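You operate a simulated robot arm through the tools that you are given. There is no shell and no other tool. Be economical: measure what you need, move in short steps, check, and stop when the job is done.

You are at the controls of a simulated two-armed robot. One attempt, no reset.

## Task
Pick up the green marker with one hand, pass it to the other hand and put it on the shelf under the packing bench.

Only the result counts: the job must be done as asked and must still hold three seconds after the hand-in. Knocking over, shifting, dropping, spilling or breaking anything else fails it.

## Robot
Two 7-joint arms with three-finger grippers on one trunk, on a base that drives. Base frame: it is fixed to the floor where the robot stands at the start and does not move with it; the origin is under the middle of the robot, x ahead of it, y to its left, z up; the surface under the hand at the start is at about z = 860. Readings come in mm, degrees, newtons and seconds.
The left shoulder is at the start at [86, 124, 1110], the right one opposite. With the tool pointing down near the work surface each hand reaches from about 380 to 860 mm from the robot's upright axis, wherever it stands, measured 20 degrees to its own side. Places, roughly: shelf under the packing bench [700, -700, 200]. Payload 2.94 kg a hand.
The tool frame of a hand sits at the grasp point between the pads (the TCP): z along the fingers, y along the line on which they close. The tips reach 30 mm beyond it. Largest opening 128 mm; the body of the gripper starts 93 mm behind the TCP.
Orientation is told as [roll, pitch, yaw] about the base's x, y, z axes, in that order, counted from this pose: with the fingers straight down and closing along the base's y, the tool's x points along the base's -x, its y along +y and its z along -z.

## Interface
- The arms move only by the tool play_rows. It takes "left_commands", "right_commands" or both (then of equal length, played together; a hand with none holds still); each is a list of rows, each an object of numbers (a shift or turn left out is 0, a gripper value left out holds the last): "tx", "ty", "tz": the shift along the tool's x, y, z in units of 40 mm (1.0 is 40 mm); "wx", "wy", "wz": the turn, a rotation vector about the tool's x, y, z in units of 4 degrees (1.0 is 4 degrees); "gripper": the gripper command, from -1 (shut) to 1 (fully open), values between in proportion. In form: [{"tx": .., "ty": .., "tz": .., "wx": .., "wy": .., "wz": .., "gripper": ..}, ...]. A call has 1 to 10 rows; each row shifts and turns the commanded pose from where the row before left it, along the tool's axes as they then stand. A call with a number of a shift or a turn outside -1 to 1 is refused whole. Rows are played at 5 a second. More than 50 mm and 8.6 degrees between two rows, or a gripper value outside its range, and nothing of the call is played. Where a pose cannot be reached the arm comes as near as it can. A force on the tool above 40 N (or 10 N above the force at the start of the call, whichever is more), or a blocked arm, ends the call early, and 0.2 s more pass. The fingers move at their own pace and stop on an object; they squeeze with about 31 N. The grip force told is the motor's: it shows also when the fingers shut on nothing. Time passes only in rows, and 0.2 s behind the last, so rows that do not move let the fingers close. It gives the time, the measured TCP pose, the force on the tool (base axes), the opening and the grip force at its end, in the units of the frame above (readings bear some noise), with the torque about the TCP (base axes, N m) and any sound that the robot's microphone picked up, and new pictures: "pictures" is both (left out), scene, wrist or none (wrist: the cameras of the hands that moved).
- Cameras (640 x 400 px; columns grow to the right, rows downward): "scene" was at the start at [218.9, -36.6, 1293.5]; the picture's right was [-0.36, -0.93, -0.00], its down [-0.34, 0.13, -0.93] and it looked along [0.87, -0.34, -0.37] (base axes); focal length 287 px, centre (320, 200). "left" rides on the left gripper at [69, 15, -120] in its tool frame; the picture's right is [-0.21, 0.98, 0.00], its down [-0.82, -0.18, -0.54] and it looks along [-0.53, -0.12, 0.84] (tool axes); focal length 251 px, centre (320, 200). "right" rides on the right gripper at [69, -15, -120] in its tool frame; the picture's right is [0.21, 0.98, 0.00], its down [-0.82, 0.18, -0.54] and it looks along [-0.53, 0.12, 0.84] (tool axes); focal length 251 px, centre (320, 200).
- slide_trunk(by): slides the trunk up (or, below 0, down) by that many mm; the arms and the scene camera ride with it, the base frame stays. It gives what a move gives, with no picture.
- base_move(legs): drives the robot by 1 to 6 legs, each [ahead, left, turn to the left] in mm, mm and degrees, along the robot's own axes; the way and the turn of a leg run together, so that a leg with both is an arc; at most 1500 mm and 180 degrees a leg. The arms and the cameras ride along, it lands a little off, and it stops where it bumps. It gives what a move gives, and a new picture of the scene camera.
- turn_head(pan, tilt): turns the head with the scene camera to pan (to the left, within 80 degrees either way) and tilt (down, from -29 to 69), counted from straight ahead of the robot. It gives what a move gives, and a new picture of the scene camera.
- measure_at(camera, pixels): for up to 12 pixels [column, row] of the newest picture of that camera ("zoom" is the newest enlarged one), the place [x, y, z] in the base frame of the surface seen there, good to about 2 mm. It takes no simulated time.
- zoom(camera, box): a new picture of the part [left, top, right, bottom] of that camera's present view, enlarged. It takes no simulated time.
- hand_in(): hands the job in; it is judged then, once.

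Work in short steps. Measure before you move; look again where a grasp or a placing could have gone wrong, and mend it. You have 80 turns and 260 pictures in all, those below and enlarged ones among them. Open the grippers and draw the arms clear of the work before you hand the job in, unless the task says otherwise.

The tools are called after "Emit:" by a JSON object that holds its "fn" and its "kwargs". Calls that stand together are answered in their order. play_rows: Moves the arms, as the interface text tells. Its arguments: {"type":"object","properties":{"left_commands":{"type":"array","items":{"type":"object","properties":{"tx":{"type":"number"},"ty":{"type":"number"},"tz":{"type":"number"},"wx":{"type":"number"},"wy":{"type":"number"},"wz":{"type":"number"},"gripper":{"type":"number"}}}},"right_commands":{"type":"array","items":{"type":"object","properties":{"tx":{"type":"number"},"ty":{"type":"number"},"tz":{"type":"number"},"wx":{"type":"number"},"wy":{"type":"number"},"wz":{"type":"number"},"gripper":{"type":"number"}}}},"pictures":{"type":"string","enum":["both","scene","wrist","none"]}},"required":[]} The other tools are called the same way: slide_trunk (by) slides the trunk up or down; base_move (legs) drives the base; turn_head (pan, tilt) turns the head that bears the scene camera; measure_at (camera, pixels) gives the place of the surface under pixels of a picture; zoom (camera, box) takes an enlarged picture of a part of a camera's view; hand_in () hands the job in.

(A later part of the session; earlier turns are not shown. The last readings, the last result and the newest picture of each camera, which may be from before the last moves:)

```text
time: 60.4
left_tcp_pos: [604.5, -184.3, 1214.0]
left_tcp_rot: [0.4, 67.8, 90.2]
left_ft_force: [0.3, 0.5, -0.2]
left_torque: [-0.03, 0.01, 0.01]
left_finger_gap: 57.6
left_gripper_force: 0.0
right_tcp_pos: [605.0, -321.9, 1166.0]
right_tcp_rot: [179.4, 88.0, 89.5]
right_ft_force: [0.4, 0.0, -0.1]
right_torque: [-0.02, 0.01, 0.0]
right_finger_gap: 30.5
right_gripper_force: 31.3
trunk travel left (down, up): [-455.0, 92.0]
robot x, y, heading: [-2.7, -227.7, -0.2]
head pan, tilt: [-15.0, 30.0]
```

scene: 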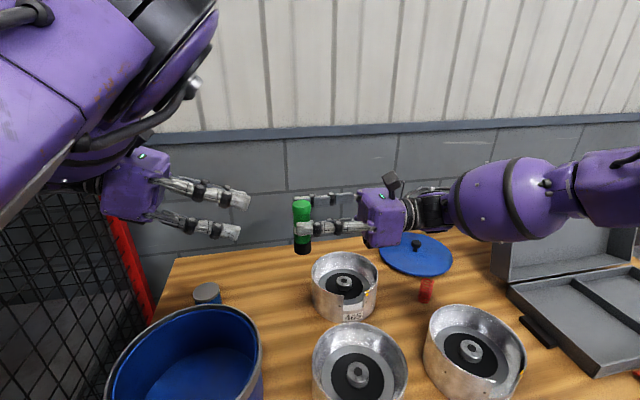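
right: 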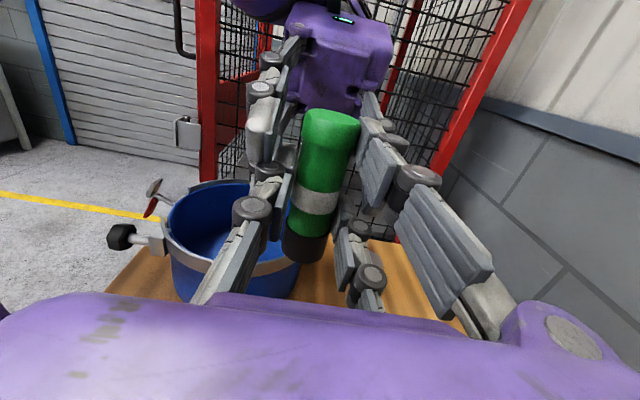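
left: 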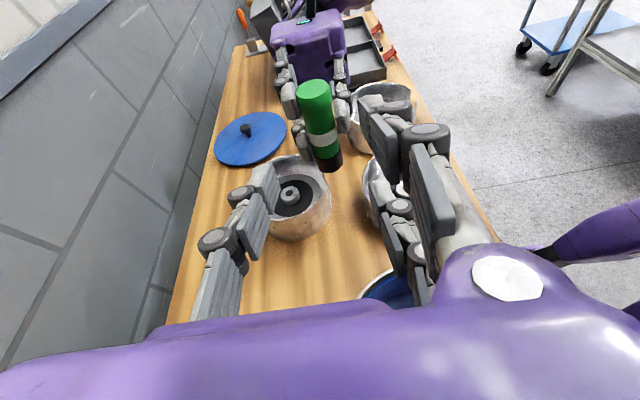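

Handover done. Next I must back off from the bench and look under it; first I check the floor to both sides/behind.

Emit:
{"fn": "turn_head", "kwargs": {"pan": -80, "tilt": 25}}

Emit:
{"fn": "turn_head", "kwargs": {"pan": 80, "tilt": 25}}

```text
time: 61.8
left_tcp_pos: [606.1, -185.6, 1215.9]
left_tcp_rot: [0.3, 67.7, 90.1]
left_ft_force: [-0.3, 0.0, 0.7]
left_torque: [0.0, -0.02, 0.01]
left_finger_gap: 57.6
left_gripper_force: 0.1
right_tcp_pos: [605.5, -322.0, 1165.0]
right_tcp_rot: [179.3, 88.0, 89.4]
right_ft_force: [0.3, -0.2, -0.3]
right_torque: [-0.02, 0.03, 0.01]
right_finger_gap: 30.1
right_gripper_force: 30.9
trunk travel left (down, up): [-455.0, 92.0]
robot x, y, heading: [0.3, -230.8, -0.5]
head pan, tilt: [-80.0, 25.0]
```

scene: 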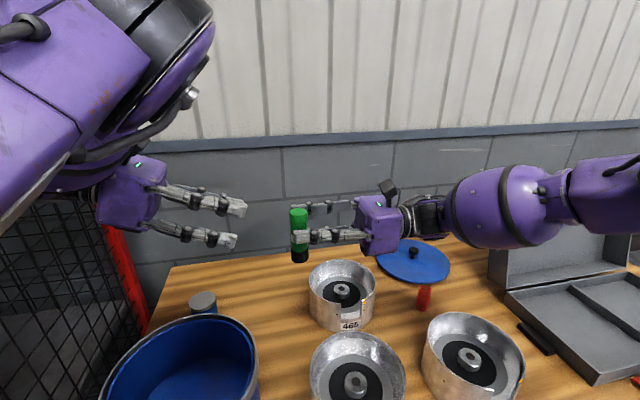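

```text
time: 64.2
left_tcp_pos: [605.3, -185.7, 1214.5]
left_tcp_rot: [0.3, 67.8, 90.1]
left_ft_force: [-0.6, 0.0, 0.0]
left_torque: [0.0, 0.0, 0.03]
left_finger_gap: 57.5
left_gripper_force: 0.1
right_tcp_pos: [605.7, -322.3, 1165.6]
right_tcp_rot: [179.5, 88.0, 89.4]
right_ft_force: [-0.8, -0.6, 0.0]
right_torque: [-0.02, 0.01, 0.04]
right_finger_gap: 30.0
right_gripper_force: 30.8
trunk travel left (down, up): [-455.0, 92.0]
robot x, y, heading: [0.2, -229.7, -0.4]
head pan, tilt: [80.0, 25.0]
```

scene: 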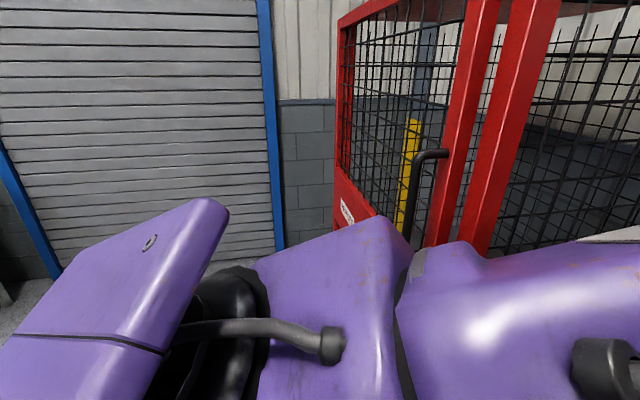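

Left side is free (shutter, cage away). I back off 350 mm and look again.

Emit:
{"fn": "base_move", "kwargs": {"legs": [[-350, 0, 0]]}}

Emit:
{"fn": "turn_head", "kwargs": {"pan": -80, "tilt": 30}}

Emit:
{"fn": "turn_head", "kwargs": {"pan": -80, "tilt": 31}}

```text
time: 66.5
left_tcp_pos: [261.7, -184.1, 1214.1]
left_tcp_rot: [0.3, 67.8, 90.2]
left_ft_force: [-0.1, -0.6, -0.4]
left_torque: [-0.01, 0.0, -0.02]
left_finger_gap: 58.0
left_gripper_force: 0.1
right_tcp_pos: [263.3, -320.3, 1165.6]
right_tcp_rot: [-180.0, 88.1, 90.1]
right_ft_force: [0.2, -0.8, -0.4]
right_torque: [0.0, 0.0, 0.02]
right_finger_gap: 30.1
right_gripper_force: 31.1
trunk travel left (down, up): [-455.0, 92.0]
robot x, y, heading: [-347.4, -229.3, -0.4]
head pan, tilt: [80.0, 25.0]
```

scene: 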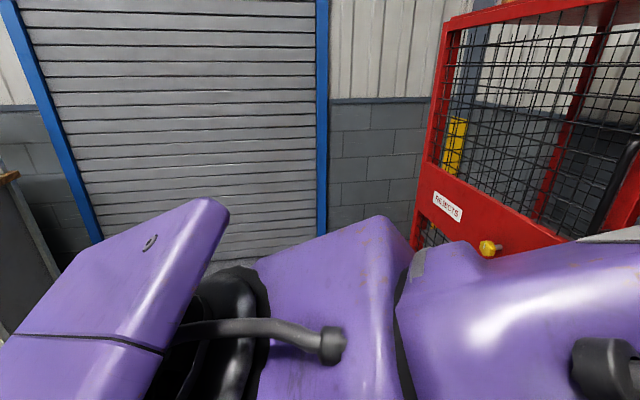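

```text
time: 68.9
left_tcp_pos: [261.6, -183.6, 1213.7]
left_tcp_rot: [0.5, 67.8, 90.6]
left_ft_force: [-0.6, 0.4, 0.3]
left_torque: [-0.01, 0.02, 0.03]
left_finger_gap: 57.5
left_gripper_force: 0.0
right_tcp_pos: [261.9, -320.9, 1165.8]
right_tcp_rot: [179.5, 88.1, 89.5]
right_ft_force: [-0.2, 0.7, 0.0]
right_torque: [0.0, 0.03, -0.01]
right_finger_gap: 30.2
right_gripper_force: 30.3
trunk travel left (down, up): [-455.0, 92.0]
robot x, y, heading: [-345.6, -234.0, -0.3]
head pan, tilt: [-80.0, 30.0]
```

scene: 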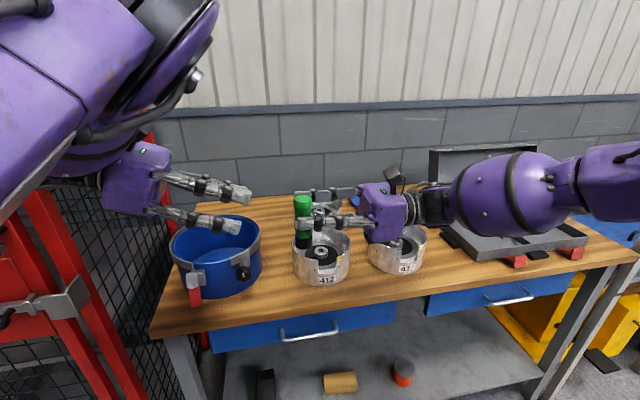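

```text
time: 69.5
left_tcp_pos: [261.9, -183.5, 1211.7]
left_tcp_rot: [0.6, 67.8, 90.6]
left_ft_force: [-0.7, -0.1, 0.5]
left_torque: [-0.01, 0.02, 0.0]
left_finger_gap: 57.6
left_gripper_force: 0.0
right_tcp_pos: [262.1, -319.5, 1166.8]
right_tcp_rot: [179.4, 88.0, 89.6]
right_ft_force: [-1.2, -0.6, 0.5]
right_torque: [0.01, 0.01, -0.01]
right_finger_gap: 30.0
right_gripper_force: 31.0
trunk travel left (down, up): [-455.0, 92.0]
robot x, y, heading: [-345.9, -229.1, -0.3]
head pan, tilt: [-80.0, 31.0]
```

scene: 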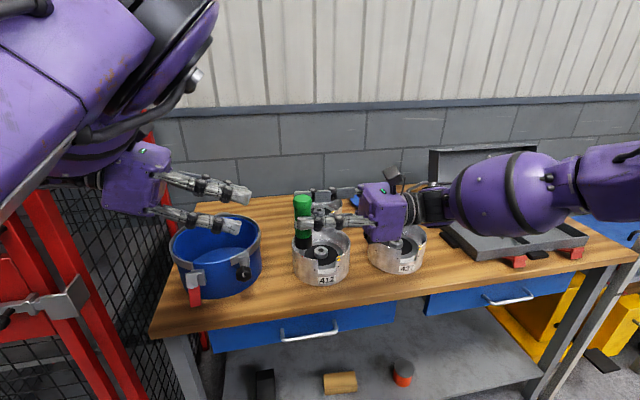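

Now the shelf under the bench is visible: black box (265,385), roll (340,382), red tin (402,372), with free area at right (~(460,350)). I measure it.

Emit:
{"fn": "measure_at", "kwargs": {"camera": "scene", "pixels": [[460, 340], [470, 370], [440, 390], [500, 350], [402, 372], [402, 360], [340, 380], [420, 350], [535, 375], [505, 295], [310, 330], [400, 320]]}}

Emit:
{"fn": "turn_head", "kwargs": {"pan": -20, "tilt": 50}}

```text
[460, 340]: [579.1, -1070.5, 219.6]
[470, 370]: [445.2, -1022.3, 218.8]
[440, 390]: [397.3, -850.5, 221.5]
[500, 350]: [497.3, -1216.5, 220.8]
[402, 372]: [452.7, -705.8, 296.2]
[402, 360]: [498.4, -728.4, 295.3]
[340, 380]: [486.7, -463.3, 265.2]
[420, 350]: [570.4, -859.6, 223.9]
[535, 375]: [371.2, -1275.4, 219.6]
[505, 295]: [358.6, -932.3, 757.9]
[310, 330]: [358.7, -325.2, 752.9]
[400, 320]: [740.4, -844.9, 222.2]
```

```text
time: 70.8
left_tcp_pos: [261.1, -182.5, 1212.2]
left_tcp_rot: [0.8, 67.8, 90.7]
left_ft_force: [-0.3, -0.7, 0.0]
left_torque: [0.01, 0.02, 0.0]
left_finger_gap: 57.6
left_gripper_force: 0.1
right_tcp_pos: [261.8, -320.0, 1165.1]
right_tcp_rot: [179.4, 87.9, 89.5]
right_ft_force: [0.2, -0.8, -1.1]
right_torque: [-0.04, 0.0, 0.01]
right_finger_gap: 30.0
right_gripper_force: 31.4
trunk travel left (down, up): [-455.0, 92.0]
robot x, y, heading: [-347.3, -227.1, -0.2]
head pan, tilt: [-20.0, 50.0]
```

scene: 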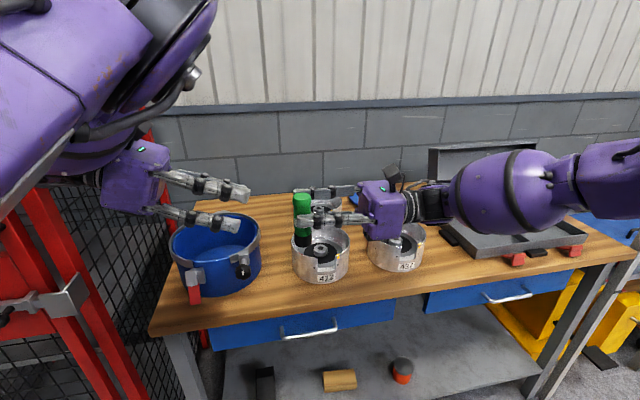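

The picture did not follow the head command; I give it another moment.

Emit:
{"fn": "turn_head", "kwargs": {"pan": -25, "tilt": 45}}

```text
time: 71.5
left_tcp_pos: [261.7, -183.7, 1211.3]
left_tcp_rot: [1.0, 67.7, 91.0]
left_ft_force: [-1.0, 0.3, 0.2]
left_torque: [-0.02, -0.01, 0.01]
left_finger_gap: 57.7
left_gripper_force: 0.0
right_tcp_pos: [261.7, -322.1, 1165.5]
right_tcp_rot: [179.4, 88.0, 89.5]
right_ft_force: [-0.1, 0.2, 1.0]
right_torque: [0.0, 0.01, 0.01]
right_finger_gap: 30.2
right_gripper_force: 30.9
trunk travel left (down, up): [-455.0, 92.0]
robot x, y, heading: [-343.1, -227.2, -0.2]
head pan, tilt: [-25.0, 45.0]
```

scene: 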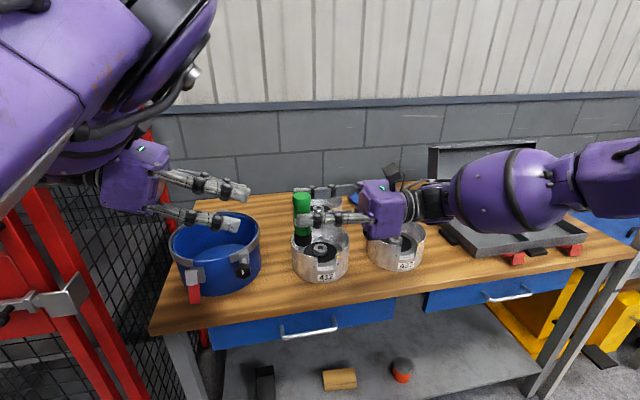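

The head seems jammed against the left upper arm. I set the head back near its real direction, and drive back 100 mm and right 600 mm toward the free part of the shelf (y≈-1000).

Emit:
{"fn": "turn_head", "kwargs": {"pan": -14, "tilt": 28}}

Emit:
{"fn": "measure_at", "kwargs": {"camera": "scene", "pixels": [[100, 100], [150, 20], [190, 80], [600, 180], [510, 190], [600, 358], [640, 200], [60, 160]]}}

Emit:
{"fn": "base_move", "kwargs": {"legs": [[-100, 0, 0]]}}

```text
time: 72.3
left_tcp_pos: [262.6, -184.0, 1215.2]
left_tcp_rot: [0.2, 67.9, 90.2]
left_ft_force: [-0.6, 0.2, -0.9]
left_torque: [0.0, -0.01, 0.0]
left_finger_gap: 57.7
left_gripper_force: 0.1
right_tcp_pos: [261.5, -320.1, 1165.4]
right_tcp_rot: [179.1, 88.0, 89.2]
right_ft_force: [0.6, 0.2, -0.5]
right_torque: [0.01, 0.0, -0.01]
right_finger_gap: 30.0
right_gripper_force: 30.7
trunk travel left (down, up): [-455.0, 92.0]
robot x, y, heading: [-344.2, -227.8, -0.3]
head pan, tilt: [-14.0, 28.0]
```

scene: 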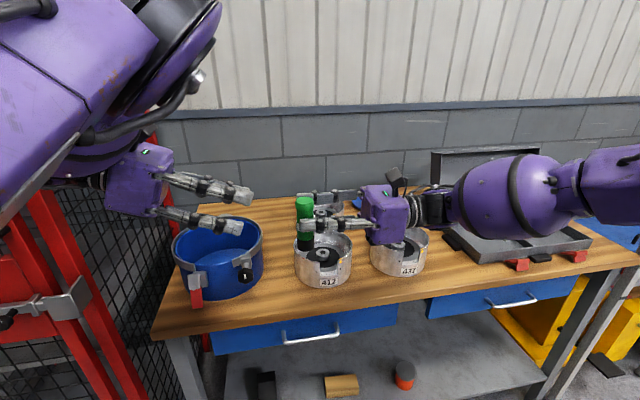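

```text
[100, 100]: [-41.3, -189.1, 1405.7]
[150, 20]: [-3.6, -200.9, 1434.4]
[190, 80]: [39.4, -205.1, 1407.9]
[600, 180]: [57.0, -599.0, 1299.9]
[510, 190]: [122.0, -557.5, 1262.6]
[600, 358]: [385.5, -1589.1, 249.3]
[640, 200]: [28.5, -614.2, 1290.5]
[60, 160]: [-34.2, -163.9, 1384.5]
```

```text
time: 73.5
left_tcp_pos: [162.8, -182.0, 1214.9]
left_tcp_rot: [0.3, 67.8, 90.2]
left_ft_force: [0.4, 0.1, 0.3]
left_torque: [0.01, 0.0, -0.02]
left_finger_gap: 57.5
left_gripper_force: 0.2
right_tcp_pos: [162.0, -318.7, 1165.8]
right_tcp_rot: [-179.7, 88.0, 90.3]
right_ft_force: [-0.1, 0.4, -0.6]
right_torque: [-0.01, 0.02, 0.03]
right_finger_gap: 30.1
right_gripper_force: 30.7
trunk travel left (down, up): [-455.0, 92.0]
robot x, y, heading: [-442.2, -228.0, -0.1]
head pan, tilt: [-14.0, 28.0]
```

scene: 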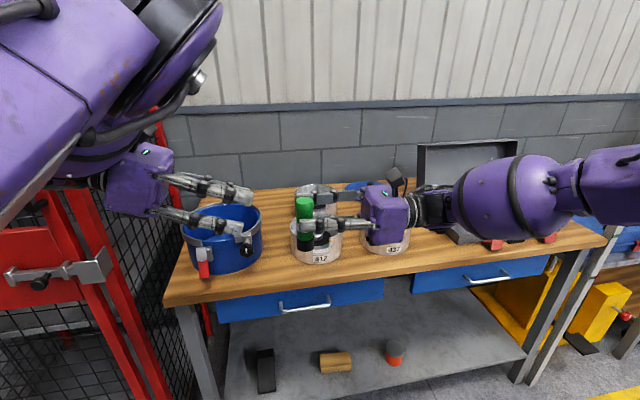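

The head is free again. Drive right 600 mm, then move the right hand out to -y and start turning it to point forward.

Emit:
{"fn": "base_move", "kwargs": {"legs": [[0, -600, 0]]}}

Emit:
{"fn": "play_rows", "kwargs": {"right_commands": [{"tz": -0.8}, {"tz": -0.8}, {"tz": -0.8}, {"tz": -0.8}, {"wx": -1}, {"wx": -1}, {"wx": -1}, {"wx": -1}, {"wx": -1}, {"wx": -1}], "pictures": "none"}}

Emit:
{"fn": "play_rows", "kwargs": {"right_commands": [{"wx": -1}, {"wx": -1}, {"wx": -1}, {"wx": -1}, {"wx": -1}, {"wx": -1}, {"wx": -1}, {"wx": -1}, {"wx": -1}, {"wx": -1}], "pictures": "scene"}}

```text
time: 79.2
left_tcp_pos: [160.3, -780.0, 1214.3]
left_tcp_rot: [0.2, 67.8, 90.7]
left_ft_force: [-0.6, 0.0, -0.1]
left_torque: [-0.01, 0.02, -0.01]
left_finger_gap: 57.6
left_gripper_force: 0.1
right_tcp_pos: [161.3, -915.6, 1164.5]
right_tcp_rot: [179.3, 88.1, 89.8]
right_ft_force: [-0.3, 0.0, -1.1]
right_torque: [0.0, 0.01, -0.01]
right_finger_gap: 30.4
right_gripper_force: 31.1
trunk travel left (down, up): [-455.0, 92.0]
robot x, y, heading: [-445.5, -831.2, 0.3]
head pan, tilt: [-14.0, 28.0]
```

scene: 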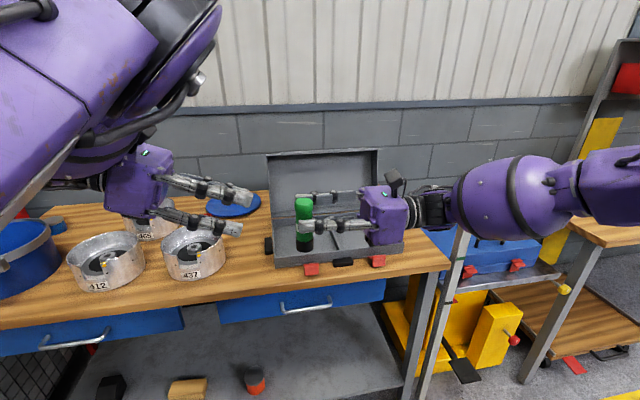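

```text
time: 81.4
left_tcp_pos: [160.9, -779.1, 1215.2]
left_tcp_rot: [0.2, 67.7, 90.6]
left_ft_force: [-0.5, 0.1, 0.0]
left_torque: [-0.04, 0.0, 0.0]
left_finger_gap: 57.6
left_gripper_force: 0.1
right_tcp_pos: [160.7, -1044.5, 1161.6]
right_tcp_rot: [-156.7, 88.0, 89.8]
right_ft_force: [-0.5, -1.2, -0.8]
right_torque: [0.0, 0.03, -0.03]
right_finger_gap: 30.2
right_gripper_force: 31.2
trunk travel left (down, up): [-455.0, 92.0]
robot x, y, heading: [-448.6, -835.4, 0.1]
head pan, tilt: [-14.0, 28.0]
```

```text
time: 83.6
left_tcp_pos: [159.1, -779.7, 1213.6]
left_tcp_rot: [0.2, 67.7, 90.8]
left_ft_force: [0.5, -0.7, 0.3]
left_torque: [0.02, 0.01, 0.0]
left_finger_gap: 57.6
left_gripper_force: 0.0
right_tcp_pos: [189.3, -1117.8, 1180.4]
right_tcp_rot: [-106.5, 87.6, 106.2]
right_ft_force: [0.7, -0.6, 0.2]
right_torque: [-0.06, 0.02, 0.04]
right_finger_gap: 30.3
right_gripper_force: 30.9
right hand out of reach, approached as far as the arm can: row 7, 8, 9, 10
trunk travel left (down, up): [-455.0, 92.0]
robot x, y, heading: [-442.3, -828.3, 0.1]
head pan, tilt: [-14.0, 28.0]
```

scene: 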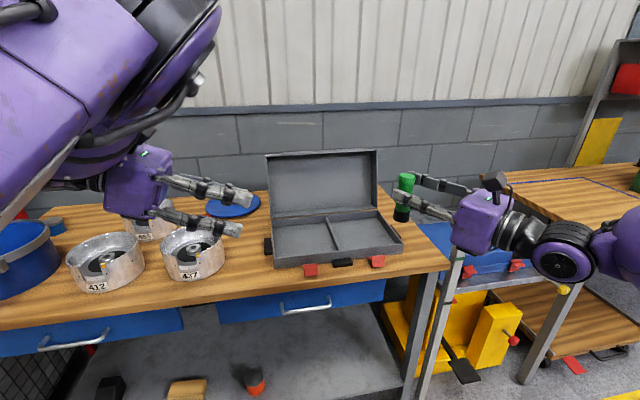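

The right hand turned about 58° (now pointing ~32° left of straight ahead) and met a joint limit. I try lowering the hand in front of the bench (x<260, free air), since the posture changes with height.

Emit:
{"fn": "play_rows", "kwargs": {"right_commands": [{"tz": -0.7}, {"tz": -0.7}, {"tx": -1}, {"tx": -1}, {"tx": -1}, {"tx": -1}, {"tx": -1}, {"tx": -1}, {"tx": -1}, {"tx": -1}], "pictures": "none"}}

Emit:
{"fn": "play_rows", "kwargs": {"right_commands": [{"wx": -1}, {"wx": -1}, {"wx": -1}, {"wx": -1}, {}], "pictures": "both"}}

```text
time: 85.8
left_tcp_pos: [160.5, -779.2, 1213.4]
left_tcp_rot: [0.3, 67.7, 90.7]
left_ft_force: [0.3, -0.2, 0.7]
left_torque: [0.02, 0.0, 0.0]
left_finger_gap: 57.7
left_gripper_force: 0.1
right_tcp_pos: [150.3, -1170.4, 976.1]
right_tcp_rot: [-108.8, 87.8, 102.9]
right_ft_force: [-1.1, 0.3, -1.0]
right_torque: [0.02, -0.01, -0.01]
right_finger_gap: 30.1
right_gripper_force: 31.2
right hand out of reach, approached as far as the arm can: row 3, 4, 5, 6, 8, 9, 10
trunk travel left (down, up): [-455.0, 92.0]
robot x, y, heading: [-445.5, -832.1, 0.2]
head pan, tilt: [-14.0, 28.0]
```

```text
time: 87.0
left_tcp_pos: [159.4, -779.7, 1215.3]
left_tcp_rot: [0.2, 67.8, 90.7]
left_ft_force: [0.5, -0.9, -0.2]
left_torque: [0.01, -0.01, -0.04]
left_finger_gap: 57.6
left_gripper_force: 0.0
right_tcp_pos: [177.3, -1235.8, 990.1]
right_tcp_rot: [-92.5, 87.5, 103.3]
right_ft_force: [-0.1, -0.5, -0.9]
right_torque: [0.01, -0.03, 0.02]
right_finger_gap: 30.1
right_gripper_force: 30.8
right hand out of reach, approached as far as the arm can: row 1, 2, 3, 4
trunk travel left (down, up): [-455.0, 92.0]
robot x, y, heading: [-447.1, -834.0, 0.3]
head pan, tilt: [-14.0, 28.0]
```

scene: 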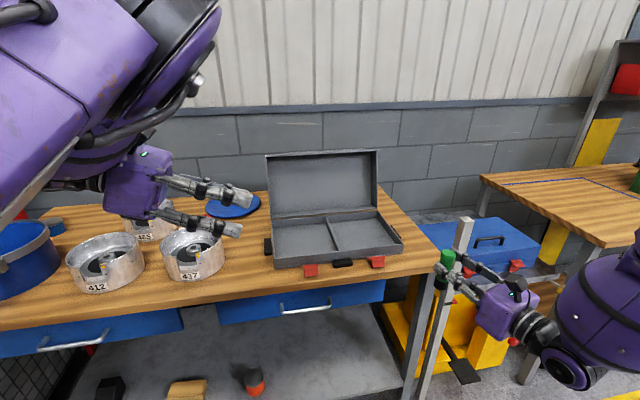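
right: 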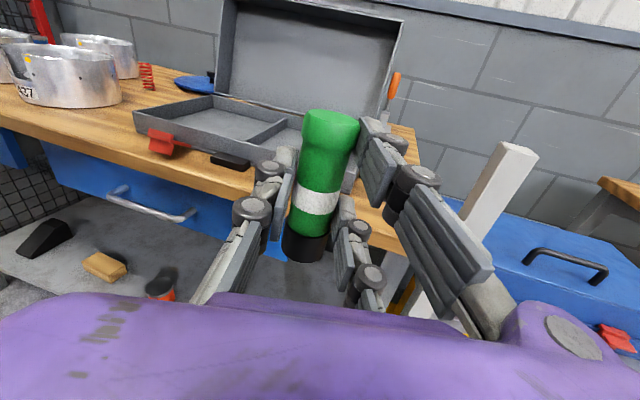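

Joint limits oppose a forward-pointing hand. Better: return to the easy posture and lay the marker down with the hand pointing straight down (the tips reach only ~12 mm past the marker's axis, so it can be laid on the shelf). First undo the turn.

Emit:
{"fn": "play_rows", "kwargs": {"right_commands": [{"wx": 1, "tx": 0.5}, {"wx": 1, "tx": 0.5}, {"wx": 1, "tx": 0.5}, {"wx": 1, "tx": 0.5}, {"wx": 1, "tx": 0.5}, {"wx": 1, "tx": 0.5}, {"wx": 1, "tx": 0.5}, {"wx": 1}, {"wx": 1}, {"wx": 1}], "pictures": "none"}}

Emit:
{"fn": "play_rows", "kwargs": {"right_commands": [{"wx": 1}, {"wx": 1}, {"wx": 1}, {"wx": 1}, {"wx": 1}, {"wx": 1}, {"wx": 1}, {"wx": 1}], "pictures": "scene"}}

```text
time: 89.2
left_tcp_pos: [161.3, -779.9, 1215.0]
left_tcp_rot: [0.4, 67.8, 90.8]
left_ft_force: [0.5, 0.4, -0.1]
left_torque: [-0.04, 0.01, -0.02]
left_finger_gap: 57.9
left_gripper_force: 0.1
right_tcp_pos: [177.0, -1241.2, 1129.5]
right_tcp_rot: [-132.8, 87.9, 103.0]
right_ft_force: [0.4, -0.3, 0.2]
right_torque: [-0.02, 0.01, 0.03]
right_finger_gap: 30.0
right_gripper_force: 31.5
trunk travel left (down, up): [-455.0, 92.0]
robot x, y, heading: [-444.1, -831.5, 0.3]
head pan, tilt: [-14.0, 28.0]
```

```text
time: 91.0
left_tcp_pos: [159.9, -778.6, 1214.7]
left_tcp_rot: [0.3, 67.7, 90.8]
left_ft_force: [-0.9, -0.1, 0.0]
left_torque: [0.04, 0.0, 0.01]
left_finger_gap: 57.4
left_gripper_force: 0.0
right_tcp_pos: [138.8, -1189.3, 1157.1]
right_tcp_rot: [-165.1, 88.0, 102.3]
right_ft_force: [0.8, -0.3, -0.8]
right_torque: [-0.01, -0.01, 0.01]
right_finger_gap: 30.4
right_gripper_force: 31.1
right hand out of reach, approached as far as the arm can: row 4, 5, 6, 7, 8
trunk travel left (down, up): [-455.0, 92.0]
robot x, y, heading: [-446.3, -829.1, 0.2]
head pan, tilt: [-14.0, 28.0]
```

scene: 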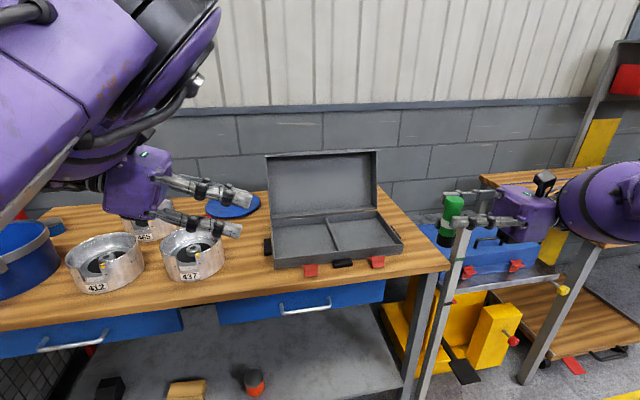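

Back to pointing +y. Now tilt the hand down (wy negative), drawing in slightly toward the robot's middle.

Emit:
{"fn": "play_rows", "kwargs": {"right_commands": [{"tz": 0.7}, {"tz": 0.7}, {"tz": 0.6, "wy": -1}, {"wy": -1}, {"wy": -1}, {"wy": -1}, {"wy": -1}, {"wy": -1}, {"wy": -1}, {"wy": -1}], "pictures": "none"}}

Emit:
{"fn": "play_rows", "kwargs": {"right_commands": [{"wy": -1}, {"wy": -1}, {"wy": -1}, {"wy": -1}, {"wy": -1}, {"wy": -1}, {"wy": -1}, {"wy": -1}, {"wy": -1}, {"wy": -1}], "pictures": "both"}}

```text
time: 93.2
left_tcp_pos: [159.4, -780.8, 1213.5]
left_tcp_rot: [0.2, 67.8, 90.7]
left_ft_force: [-0.5, -0.6, 0.0]
left_torque: [0.02, 0.01, -0.01]
left_finger_gap: 57.5
left_gripper_force: 0.0
right_tcp_pos: [141.4, -1110.0, 1160.1]
right_tcp_rot: [-1.0, 60.0, -93.1]
right_ft_force: [-0.4, 1.0, -0.5]
right_torque: [0.0, 0.03, -0.03]
right_finger_gap: 30.1
right_gripper_force: 31.4
trunk travel left (down, up): [-455.0, 92.0]
robot x, y, heading: [-440.8, -832.0, 0.2]
head pan, tilt: [-14.0, 28.0]
```

```text
time: 95.4
left_tcp_pos: [160.3, -778.9, 1213.4]
left_tcp_rot: [0.2, 67.9, 90.6]
left_ft_force: [-0.6, 1.0, 0.4]
left_torque: [-0.02, 0.0, -0.02]
left_finger_gap: 57.5
left_gripper_force: 0.0
right_tcp_pos: [142.1, -1109.4, 1160.0]
right_tcp_rot: [-0.4, 20.0, -92.4]
right_ft_force: [0.5, 0.7, -0.7]
right_torque: [0.0, 0.0, 0.0]
right_finger_gap: 30.2
right_gripper_force: 30.8
trunk travel left (down, up): [-455.0, 92.0]
robot x, y, heading: [-448.6, -834.2, -0.1]
head pan, tilt: [-14.0, 28.0]
```

scene: 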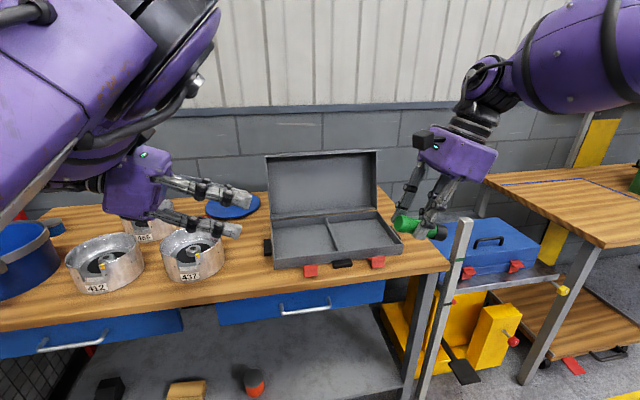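
right: 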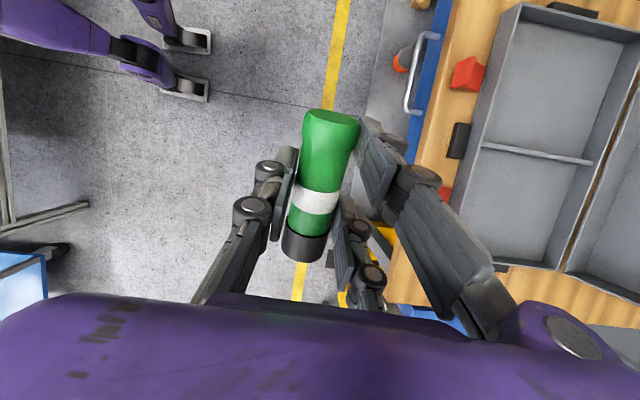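

Tilt nearly done. Level it and lower the hand relative to the trunk in the free air in front of the bench, to test the low reach; also measure the robot's feet seen at (180,80).

Emit:
{"fn": "measure_at", "kwargs": {"camera": "right", "pixels": [[205, 40], [205, 80], [130, 60], [340, 60], [400, 60], [180, 100], [30, 280], [395, 100]]}}

Emit:
{"fn": "play_rows", "kwargs": {"right_commands": [{"wy": -1}, {"wy": -1}, {"wy": -1}, {"wy": -1}, {"wy": -0.5}, {"tz": 1}, {"tz": 1}, {"tz": 1}, {"tz": 1}, {"tz": 1}], "pictures": "none"}}

Emit:
{"fn": "play_rows", "kwargs": {"right_commands": [{"tz": 1}, {"tz": 1}, {"tz": 1}, {"tz": 1}, {"tz": 1}, {"tz": 1}], "pictures": "scene"}}

```text
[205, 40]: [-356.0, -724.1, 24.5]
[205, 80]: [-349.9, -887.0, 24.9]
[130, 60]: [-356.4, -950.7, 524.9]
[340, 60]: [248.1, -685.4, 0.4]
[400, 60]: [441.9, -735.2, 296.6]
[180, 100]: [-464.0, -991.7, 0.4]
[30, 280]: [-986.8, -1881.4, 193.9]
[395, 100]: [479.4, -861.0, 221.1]
```

```text
time: 97.6
left_tcp_pos: [160.7, -780.4, 1214.7]
left_tcp_rot: [0.3, 67.7, 90.8]
left_ft_force: [0.5, 0.2, -1.2]
left_torque: [0.02, 0.0, 0.0]
left_finger_gap: 57.6
left_gripper_force: 0.1
right_tcp_pos: [140.8, -1102.2, 958.6]
right_tcp_rot: [-0.5, 2.2, -92.3]
right_ft_force: [0.5, -0.3, -1.4]
right_torque: [-0.01, 0.05, -0.01]
right_finger_gap: 30.2
right_gripper_force: 30.5
trunk travel left (down, up): [-455.0, 92.0]
robot x, y, heading: [-444.2, -828.1, 0.1]
head pan, tilt: [-14.0, 28.0]
```

```text
time: 99.0
left_tcp_pos: [161.0, -779.5, 1213.6]
left_tcp_rot: [0.2, 67.8, 90.7]
left_ft_force: [-0.1, 0.3, -0.2]
left_torque: [-0.01, 0.0, 0.02]
left_finger_gap: 57.8
left_gripper_force: 0.0
right_tcp_pos: [62.3, -1136.2, 806.6]
right_tcp_rot: [-0.4, 2.2, -92.2]
right_ft_force: [0.5, 0.2, -0.3]
right_torque: [-0.03, -0.01, -0.03]
right_finger_gap: 30.3
right_gripper_force: 31.2
right hand out of reach, approached as far as the arm can: row 2, 3, 4, 5, 6
trunk travel left (down, up): [-455.0, 92.0]
robot x, y, heading: [-446.1, -827.1, -0.1]
head pan, tilt: [-14.0, 28.0]
```

scene: 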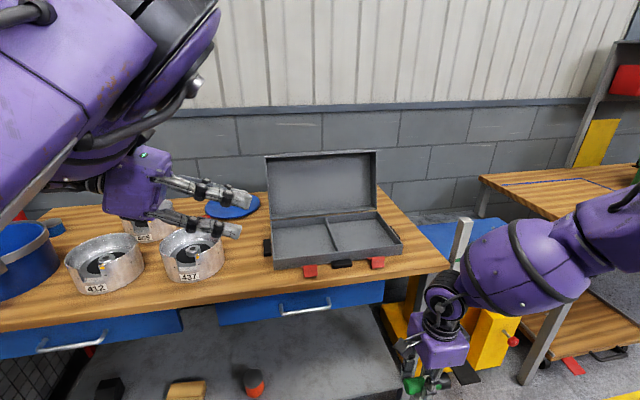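

At yaw -92 the low reach is limited. I raise a bit, yaw the hand back to about 0 (the natural posture) and try lowering again.

Emit:
{"fn": "play_rows", "kwargs": {"right_commands": [{"tz": -1}, {"tz": -1}, {"tz": -1}, {"wz": -1}, {"wz": -1}, {"wz": -1}, {"wz": -1}, {"wz": -1}, {"wz": -1}, {"wz": -1}], "pictures": "none"}}

Emit:
{"fn": "play_rows", "kwargs": {"right_commands": [{"wz": -1}, {"wz": -1}, {"wz": -1}, {"wz": -1}, {"wz": -1}, {"wz": -1}, {"wz": -1}, {"wz": -1}, {"wz": -1}, {"wz": -1}], "pictures": "none"}}

Emit:
{"fn": "play_rows", "kwargs": {"right_commands": [{"wz": -1}, {"wz": -1}, {"wz": -1}, {"wz": -1}, {"wz": -1}, {"wz": -1}, {"tz": 1}, {"tz": 1}, {"tz": 1}, {"tz": 1}], "pictures": "none"}}

Emit:
{"fn": "play_rows", "kwargs": {"right_commands": [{"tz": 1}, {"tz": 1}, {"tz": 1}, {"tz": 1}, {"tz": 1}, {"tz": 1}], "pictures": "scene"}}

```text
time: 101.2
left_tcp_pos: [160.5, -778.6, 1214.3]
left_tcp_rot: [0.3, 67.8, 90.7]
left_ft_force: [0.1, 0.2, 0.7]
left_torque: [0.0, 0.01, 0.02]
left_finger_gap: 57.3
left_gripper_force: 0.0
right_tcp_pos: [62.7, -1140.7, 928.4]
right_tcp_rot: [0.7, 2.1, -64.2]
right_ft_force: [0.4, 0.5, -0.5]
right_torque: [0.0, 0.03, -0.02]
right_finger_gap: 29.9
right_gripper_force: 30.9
trunk travel left (down, up): [-455.0, 92.0]
robot x, y, heading: [-445.2, -829.2, 0.1]
head pan, tilt: [-14.0, 28.0]
```

```text
time: 103.4
left_tcp_pos: [161.0, -779.3, 1213.9]
left_tcp_rot: [0.3, 67.7, 90.7]
left_ft_force: [-0.5, -0.6, -0.5]
left_torque: [0.0, 0.01, -0.01]
left_finger_gap: 57.9
left_gripper_force: 0.1
right_tcp_pos: [62.9, -1141.9, 928.8]
right_tcp_rot: [1.8, 1.2, -24.2]
right_ft_force: [0.4, 0.4, -0.3]
right_torque: [-0.05, 0.02, -0.02]
right_finger_gap: 30.4
right_gripper_force: 30.9
trunk travel left (down, up): [-455.0, 92.0]
robot x, y, heading: [-445.1, -829.3, 0.1]
head pan, tilt: [-14.0, 28.0]
```

```text
time: 105.6
left_tcp_pos: [160.1, -778.9, 1214.9]
left_tcp_rot: [0.2, 67.8, 90.7]
left_ft_force: [-0.3, 0.2, -0.1]
left_torque: [-0.01, 0.02, 0.0]
left_finger_gap: 57.5
left_gripper_force: 0.0
right_tcp_pos: [47.7, -1144.1, 795.2]
right_tcp_rot: [2.2, 0.3, -0.4]
right_ft_force: [0.0, 0.9, -0.8]
right_torque: [-0.01, 0.02, 0.01]
right_finger_gap: 30.2
right_gripper_force: 31.3
right hand out of reach, approached as far as the arm can: row 10
trunk travel left (down, up): [-455.0, 92.0]
robot x, y, heading: [-444.1, -828.2, 0.3]
head pan, tilt: [-14.0, 28.0]
```

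```text
time: 107.0
left_tcp_pos: [160.8, -780.1, 1214.4]
left_tcp_rot: [0.4, 67.8, 90.8]
left_ft_force: [-0.7, 0.4, 0.3]
left_torque: [-0.04, -0.02, 0.0]
left_finger_gap: 57.7
left_gripper_force: 0.0
right_tcp_pos: [-23.9, -1182.4, 750.8]
right_tcp_rot: [2.0, 0.5, -0.3]
right_ft_force: [0.1, 1.2, -1.3]
right_torque: [-0.01, 0.01, -0.02]
right_finger_gap: 30.2
right_gripper_force: 30.8
right hand out of reach, approached as far as the arm can: row 1, 2, 3, 4, 5, 6
trunk travel left (down, up): [-455.0, 92.0]
robot x, y, heading: [-446.1, -828.9, 0.2]
head pan, tilt: [-14.0, 28.0]
```

scene: 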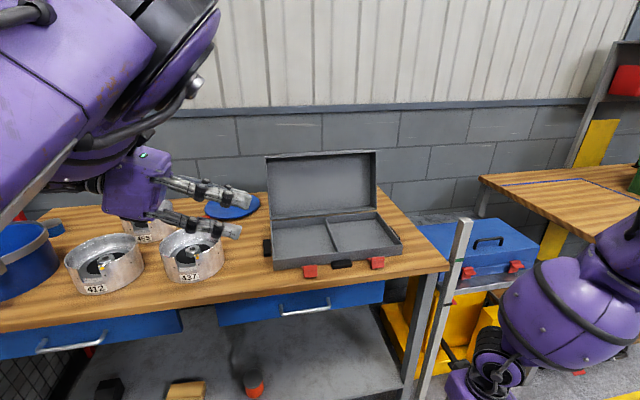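

The straight-down posture bottoms out (z offset ≈-490 from the shoulder at short reach). I test a forward-tilted hand (fingers forward-down), which should be the natural low reach.

Emit:
{"fn": "play_rows", "kwargs": {"right_commands": [{"wy": -1}, {"wy": -1}, {"wy": -1}, {"wy": -1}, {"wy": -1}, {"wy": -1}, {"wy": -1}, {"wy": -1}, {"wy": -1}, {"wy": -1}], "pictures": "none"}}

Emit:
{"fn": "play_rows", "kwargs": {"right_commands": [{"tz": 0.9, "tx": -0.2}, {"tz": 0.9, "tx": -0.2}, {"tz": 0.9, "tx": -0.2}, {"tz": 0.9, "tx": -0.2}, {"tz": 0.9, "tx": -0.2}], "pictures": "scene"}}

```text
time: 109.2
left_tcp_pos: [159.9, -780.2, 1214.5]
left_tcp_rot: [0.2, 67.7, 90.6]
left_ft_force: [0.1, -0.1, -0.5]
left_torque: [0.03, -0.01, 0.02]
left_finger_gap: 57.7
left_gripper_force: 0.2
right_tcp_pos: [34.0, -1186.7, 884.3]
right_tcp_rot: [1.6, -35.4, -1.5]
right_ft_force: [-0.4, 0.6, -1.2]
right_torque: [0.02, 0.03, 0.03]
right_finger_gap: 30.5
right_gripper_force: 30.9
right hand out of reach, approached as far as the arm can: row 3, 5, 6, 7, 8, 9, 10
trunk travel left (down, up): [-455.0, 92.0]
robot x, y, heading: [-445.4, -833.2, 0.0]
head pan, tilt: [-14.0, 28.0]
```

```text
time: 110.4
left_tcp_pos: [160.7, -780.5, 1213.5]
left_tcp_rot: [0.2, 67.8, 90.8]
left_ft_force: [0.3, -0.6, 0.5]
left_torque: [0.0, -0.01, -0.02]
left_finger_gap: 57.6
left_gripper_force: 0.2
right_tcp_pos: [186.3, -1180.9, 829.2]
right_tcp_rot: [1.5, -35.8, -1.4]
right_ft_force: [0.1, 0.4, 0.4]
right_torque: [0.01, -0.02, 0.01]
right_finger_gap: 30.5
right_gripper_force: 31.3
right hand out of reach, approached as far as the arm can: row 1, 2, 3, 4, 5
trunk travel left (down, up): [-455.0, 92.0]
robot x, y, heading: [-445.0, -828.9, -0.0]
head pan, tilt: [-14.0, 28.0]
```

scene: 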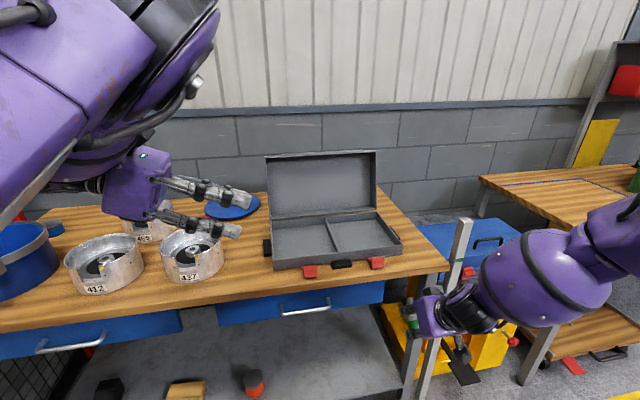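

Tilting forward made it worse, so I want to see where the elbow is: measure points along the right arm.

Emit:
{"fn": "measure_at", "kwargs": {"camera": "scene", "pixels": [[425, 315], [465, 315], [500, 280], [540, 260], [580, 250], [600, 235], [625, 215], [635, 250]]}}

Emit:
{"fn": "turn_head", "kwargs": {"pan": -35, "tilt": 30}}

```text
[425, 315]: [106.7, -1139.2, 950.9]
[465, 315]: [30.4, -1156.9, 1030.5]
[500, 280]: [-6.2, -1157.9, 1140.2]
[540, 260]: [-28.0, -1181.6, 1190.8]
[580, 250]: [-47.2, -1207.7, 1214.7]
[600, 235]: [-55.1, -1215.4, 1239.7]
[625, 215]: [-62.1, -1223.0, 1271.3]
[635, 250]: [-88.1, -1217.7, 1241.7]
```

```text
time: 111.2
left_tcp_pos: [160.0, -780.1, 1213.5]
left_tcp_rot: [0.6, 67.8, 90.9]
left_ft_force: [-0.8, 0.7, 0.2]
left_torque: [-0.01, 0.03, 0.02]
left_finger_gap: 57.7
left_gripper_force: 0.0
right_tcp_pos: [185.8, -1181.1, 829.0]
right_tcp_rot: [1.7, -35.8, -1.4]
right_ft_force: [-0.2, -0.6, -1.1]
right_torque: [-0.01, 0.03, 0.02]
right_finger_gap: 30.2
right_gripper_force: 31.1
trunk travel left (down, up): [-455.0, 92.0]
robot x, y, heading: [-445.6, -828.3, 0.2]
head pan, tilt: [-35.0, 30.0]
```

scene: 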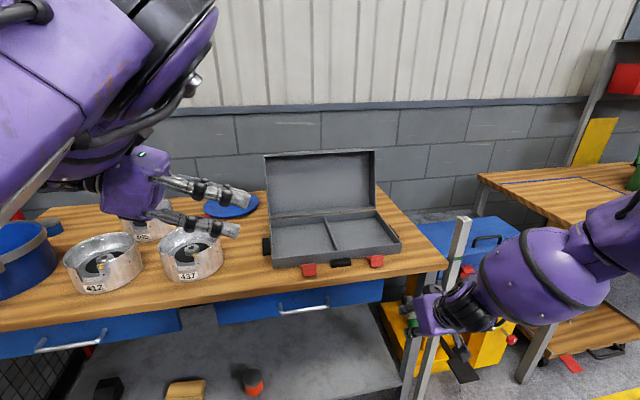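

The head is being jammed by the raised left arm. I put the head back and move the left arm away to the left and down so that I can see, then continue with the right arm.

Emit:
{"fn": "turn_head", "kwargs": {"pan": -10, "tilt": 28}}

Emit:
{"fn": "play_rows", "kwargs": {"left_commands": [{"tx": -0.6, "tz": -0.6, "ty": 0.2}, {"tx": -0.6, "tz": -0.6, "ty": 0.2}, {"tx": -0.6, "tz": -0.6, "ty": 0.2}, {"tx": -0.7, "tz": -0.5, "ty": 0.2}, {"tx": -0.7, "tz": -0.5, "ty": 0.2}, {"tx": -0.7, "tz": -0.5}, {"tx": -0.7, "tz": -0.5}, {"tx": -0.7}, {"tx": -0.7}, {"tx": -0.7}], "pictures": "none"}}

Emit:
{"fn": "turn_head", "kwargs": {"pan": -60, "tilt": 35}}

```text
time: 112.1
left_tcp_pos: [160.0, -780.1, 1216.0]
left_tcp_rot: [-0.1, 67.8, 90.5]
left_ft_force: [0.4, -0.3, 0.2]
left_torque: [0.0, -0.03, 0.02]
left_finger_gap: 57.8
left_gripper_force: 0.1
right_tcp_pos: [185.5, -1181.4, 830.0]
right_tcp_rot: [1.6, -35.8, -1.4]
right_ft_force: [0.0, 0.8, -1.4]
right_torque: [-0.01, 0.01, -0.02]
right_finger_gap: 30.4
right_gripper_force: 31.4
trunk travel left (down, up): [-455.0, 92.0]
robot x, y, heading: [-445.5, -827.3, 0.3]
head pan, tilt: [-10.0, 28.0]
```

scene: 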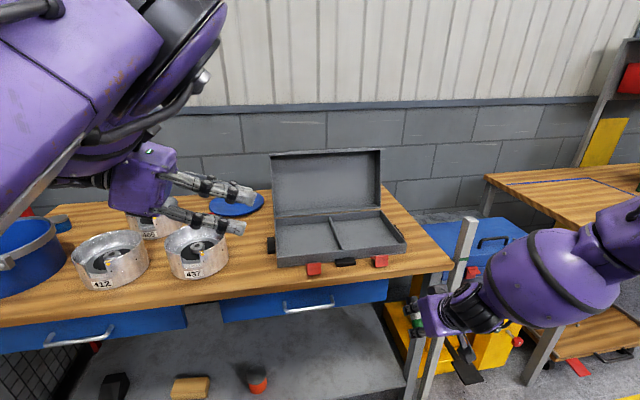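

```text
time: 114.3
left_tcp_pos: [106.5, -547.2, 1027.0]
left_tcp_rot: [-0.2, 66.6, 90.7]
left_ft_force: [-0.1, 0.8, -0.6]
left_torque: [0.03, -0.01, 0.01]
left_finger_gap: 57.7
left_gripper_force: 0.0
left hand out of reach, approached as far as the arm can: row 9, 10
right_tcp_pos: [185.7, -1181.5, 829.8]
right_tcp_rot: [1.5, -35.8, -1.4]
right_ft_force: [0.2, 0.8, -0.7]
right_torque: [-0.01, 0.01, 0.01]
right_finger_gap: 30.3
right_gripper_force: 30.8
trunk travel left (down, up): [-455.0, 92.0]
robot x, y, heading: [-445.0, -828.4, 0.2]
head pan, tilt: [-10.0, 28.0]
```

```text
time: 115.5
left_tcp_pos: [106.8, -547.9, 1027.9]
left_tcp_rot: [-0.2, 66.5, 90.7]
left_ft_force: [-0.9, 0.1, -1.0]
left_torque: [0.01, -0.01, -0.01]
left_finger_gap: 57.6
left_gripper_force: 0.1
right_tcp_pos: [187.3, -1182.6, 830.2]
right_tcp_rot: [1.6, -35.8, -1.4]
right_ft_force: [0.1, 0.0, -1.2]
right_torque: [-0.01, 0.01, 0.0]
right_finger_gap: 30.1
right_gripper_force: 31.2
trunk travel left (down, up): [-455.0, 92.0]
robot x, y, heading: [-447.7, -829.4, 0.2]
head pan, tilt: [-60.0, 35.0]
```

scene: 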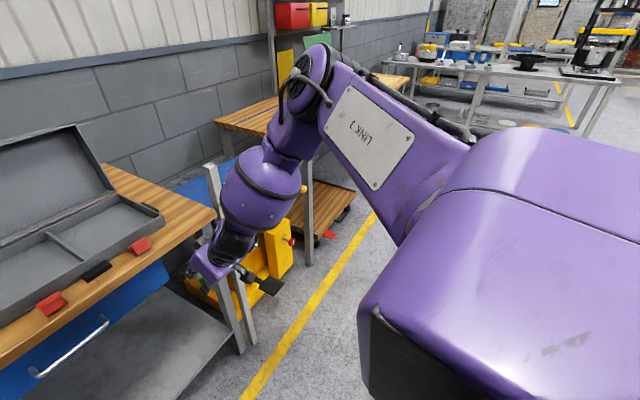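

Now I see the whole right arm: upper arm "LINK 3" rises to the elbow at (310,85). I measure it.

Emit:
{"fn": "measure_at", "kwargs": {"camera": "scene", "pixels": [[310, 80], [330, 70], [370, 140], [430, 180], [450, 200], [290, 140], [260, 190], [235, 240], [210, 265], [550, 250], [400, 220], [380, 320]]}}

Emit:
{"fn": "turn_head", "kwargs": {"pan": -80, "tilt": 30}}

```text
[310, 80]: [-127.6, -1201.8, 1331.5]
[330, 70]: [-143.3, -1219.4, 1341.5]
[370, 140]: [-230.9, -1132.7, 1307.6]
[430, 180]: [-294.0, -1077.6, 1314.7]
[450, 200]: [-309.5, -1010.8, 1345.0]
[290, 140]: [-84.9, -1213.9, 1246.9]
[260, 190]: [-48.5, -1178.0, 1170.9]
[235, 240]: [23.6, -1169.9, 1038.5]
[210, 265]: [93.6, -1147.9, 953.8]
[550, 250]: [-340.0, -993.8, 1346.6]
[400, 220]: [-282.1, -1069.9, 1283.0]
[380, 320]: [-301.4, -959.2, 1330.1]
```

```text
time: 116.3
left_tcp_pos: [106.8, -547.3, 1028.8]
left_tcp_rot: [-0.2, 66.5, 90.7]
left_ft_force: [-0.1, -0.3, -0.5]
left_torque: [-0.04, -0.01, 0.0]
left_finger_gap: 57.5
left_gripper_force: 0.0
right_tcp_pos: [187.3, -1181.3, 828.4]
right_tcp_rot: [1.6, -35.8, -1.4]
right_ft_force: [-0.7, -0.3, -1.4]
right_torque: [0.0, -0.01, -0.02]
right_finger_gap: 30.0
right_gripper_force: 31.3
trunk travel left (down, up): [-455.0, 92.0]
robot x, y, heading: [-448.2, -828.8, 0.2]
head pan, tilt: [-80.0, 30.0]
```

scene: 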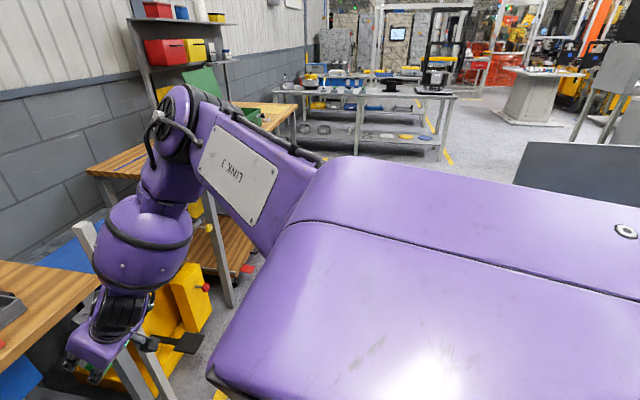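

Elbow is out to the right and above the shoulder—a bad branch for low reach; the left arm earlier had its elbow inward and low, which is what I need. I drive back 250 mm for room and bring the right hand to a central, stretched-out pose.

Emit:
{"fn": "base_move", "kwargs": {"legs": [[-250, 0, 0]]}}

Emit:
{"fn": "play_rows", "kwargs": {"right_commands": [{"tx": -0.49, "tz": -0.675, "ty": 0.5}, {"tx": -0.49, "tz": -0.675, "ty": 0.5}, {"tx": -0.49, "tz": -0.675, "ty": 0.5}, {"tx": -0.49, "tz": -0.675, "ty": 0.5}, {"wy": 1, "ty": 0.6}, {"wy": 1, "ty": 0.6}, {"wy": 1, "ty": 0.6}, {"wy": 1, "ty": 0.6}, {"wy": 1, "ty": 0.5}, {"wy": 1}], "pictures": "none"}}

Emit:
{"fn": "play_rows", "kwargs": {"right_commands": [{"wy": 1, "tx": -0.5}, {"wy": 1, "tx": -0.5}, {"wy": 1, "tx": -0.5}, {"tx": -0.8}, {"tx": -0.8}, {"ty": 0.8}, {"ty": 0.8}], "pictures": "scene"}}

```text
time: 117.8
left_tcp_pos: [-25.3, -552.4, 1021.7]
left_tcp_rot: [1.8, 66.5, 92.4]
left_ft_force: [-0.5, 0.9, -0.4]
left_torque: [0.02, -0.01, -0.03]
left_finger_gap: 57.4
left_gripper_force: 0.1
right_tcp_pos: [50.9, -1183.8, 821.2]
right_tcp_rot: [1.4, -35.1, -1.5]
right_ft_force: [0.1, 0.1, -0.5]
right_torque: [0.0, -0.01, 0.0]
right_finger_gap: 30.2
right_gripper_force: 30.6
trunk travel left (down, up): [-455.0, 92.0]
robot x, y, heading: [-593.5, -829.5, 0.1]
head pan, tilt: [-80.0, 30.0]
stopped in leg 1: the robot was blocked; the commanded pose is now the measured one
```

scene: 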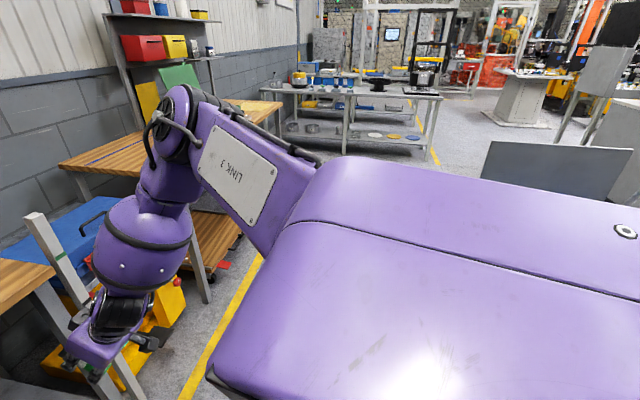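

```text
time: 120.0
left_tcp_pos: [-26.6, -551.4, 1018.8]
left_tcp_rot: [2.2, 66.6, 92.6]
left_ft_force: [-0.2, -0.1, 0.1]
left_torque: [-0.01, 0.0, 0.02]
left_finger_gap: 57.3
left_gripper_force: 0.1
right_tcp_pos: [29.2, -1014.9, 958.7]
right_tcp_rot: [1.3, -14.9, -1.0]
right_ft_force: [-0.3, 0.1, -1.2]
right_torque: [-0.01, 0.01, 0.01]
right_finger_gap: 30.5
right_gripper_force: 31.1
right hand out of reach, approached as far as the arm can: row 8, 9, 10
trunk travel left (down, up): [-455.0, 92.0]
robot x, y, heading: [-594.3, -829.8, 0.1]
head pan, tilt: [-80.0, 30.0]
```

```text
time: 121.6
left_tcp_pos: [-26.8, -552.0, 1019.2]
left_tcp_rot: [2.1, 66.4, 92.6]
left_ft_force: [1.1, -0.6, 0.0]
left_torque: [-0.05, 0.03, 0.01]
left_finger_gap: 57.6
left_gripper_force: 0.1
right_tcp_pos: [13.5, -1005.8, 977.6]
right_tcp_rot: [1.4, -9.1, -1.0]
right_ft_force: [-0.3, 0.5, -0.7]
right_torque: [-0.02, 0.0, 0.01]
right_finger_gap: 30.4
right_gripper_force: 31.3
right hand out of reach, approached as far as the arm can: row 1, 2, 3, 4, 5, 6, 7
trunk travel left (down, up): [-455.0, 92.0]
robot x, y, heading: [-595.3, -831.5, -0.1]
head pan, tilt: [-80.0, 30.0]
```

scene: 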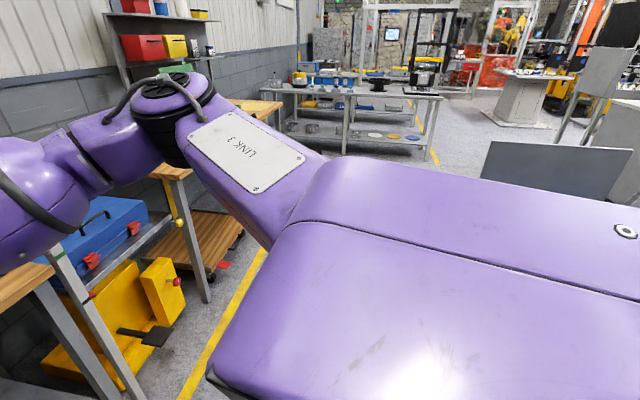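

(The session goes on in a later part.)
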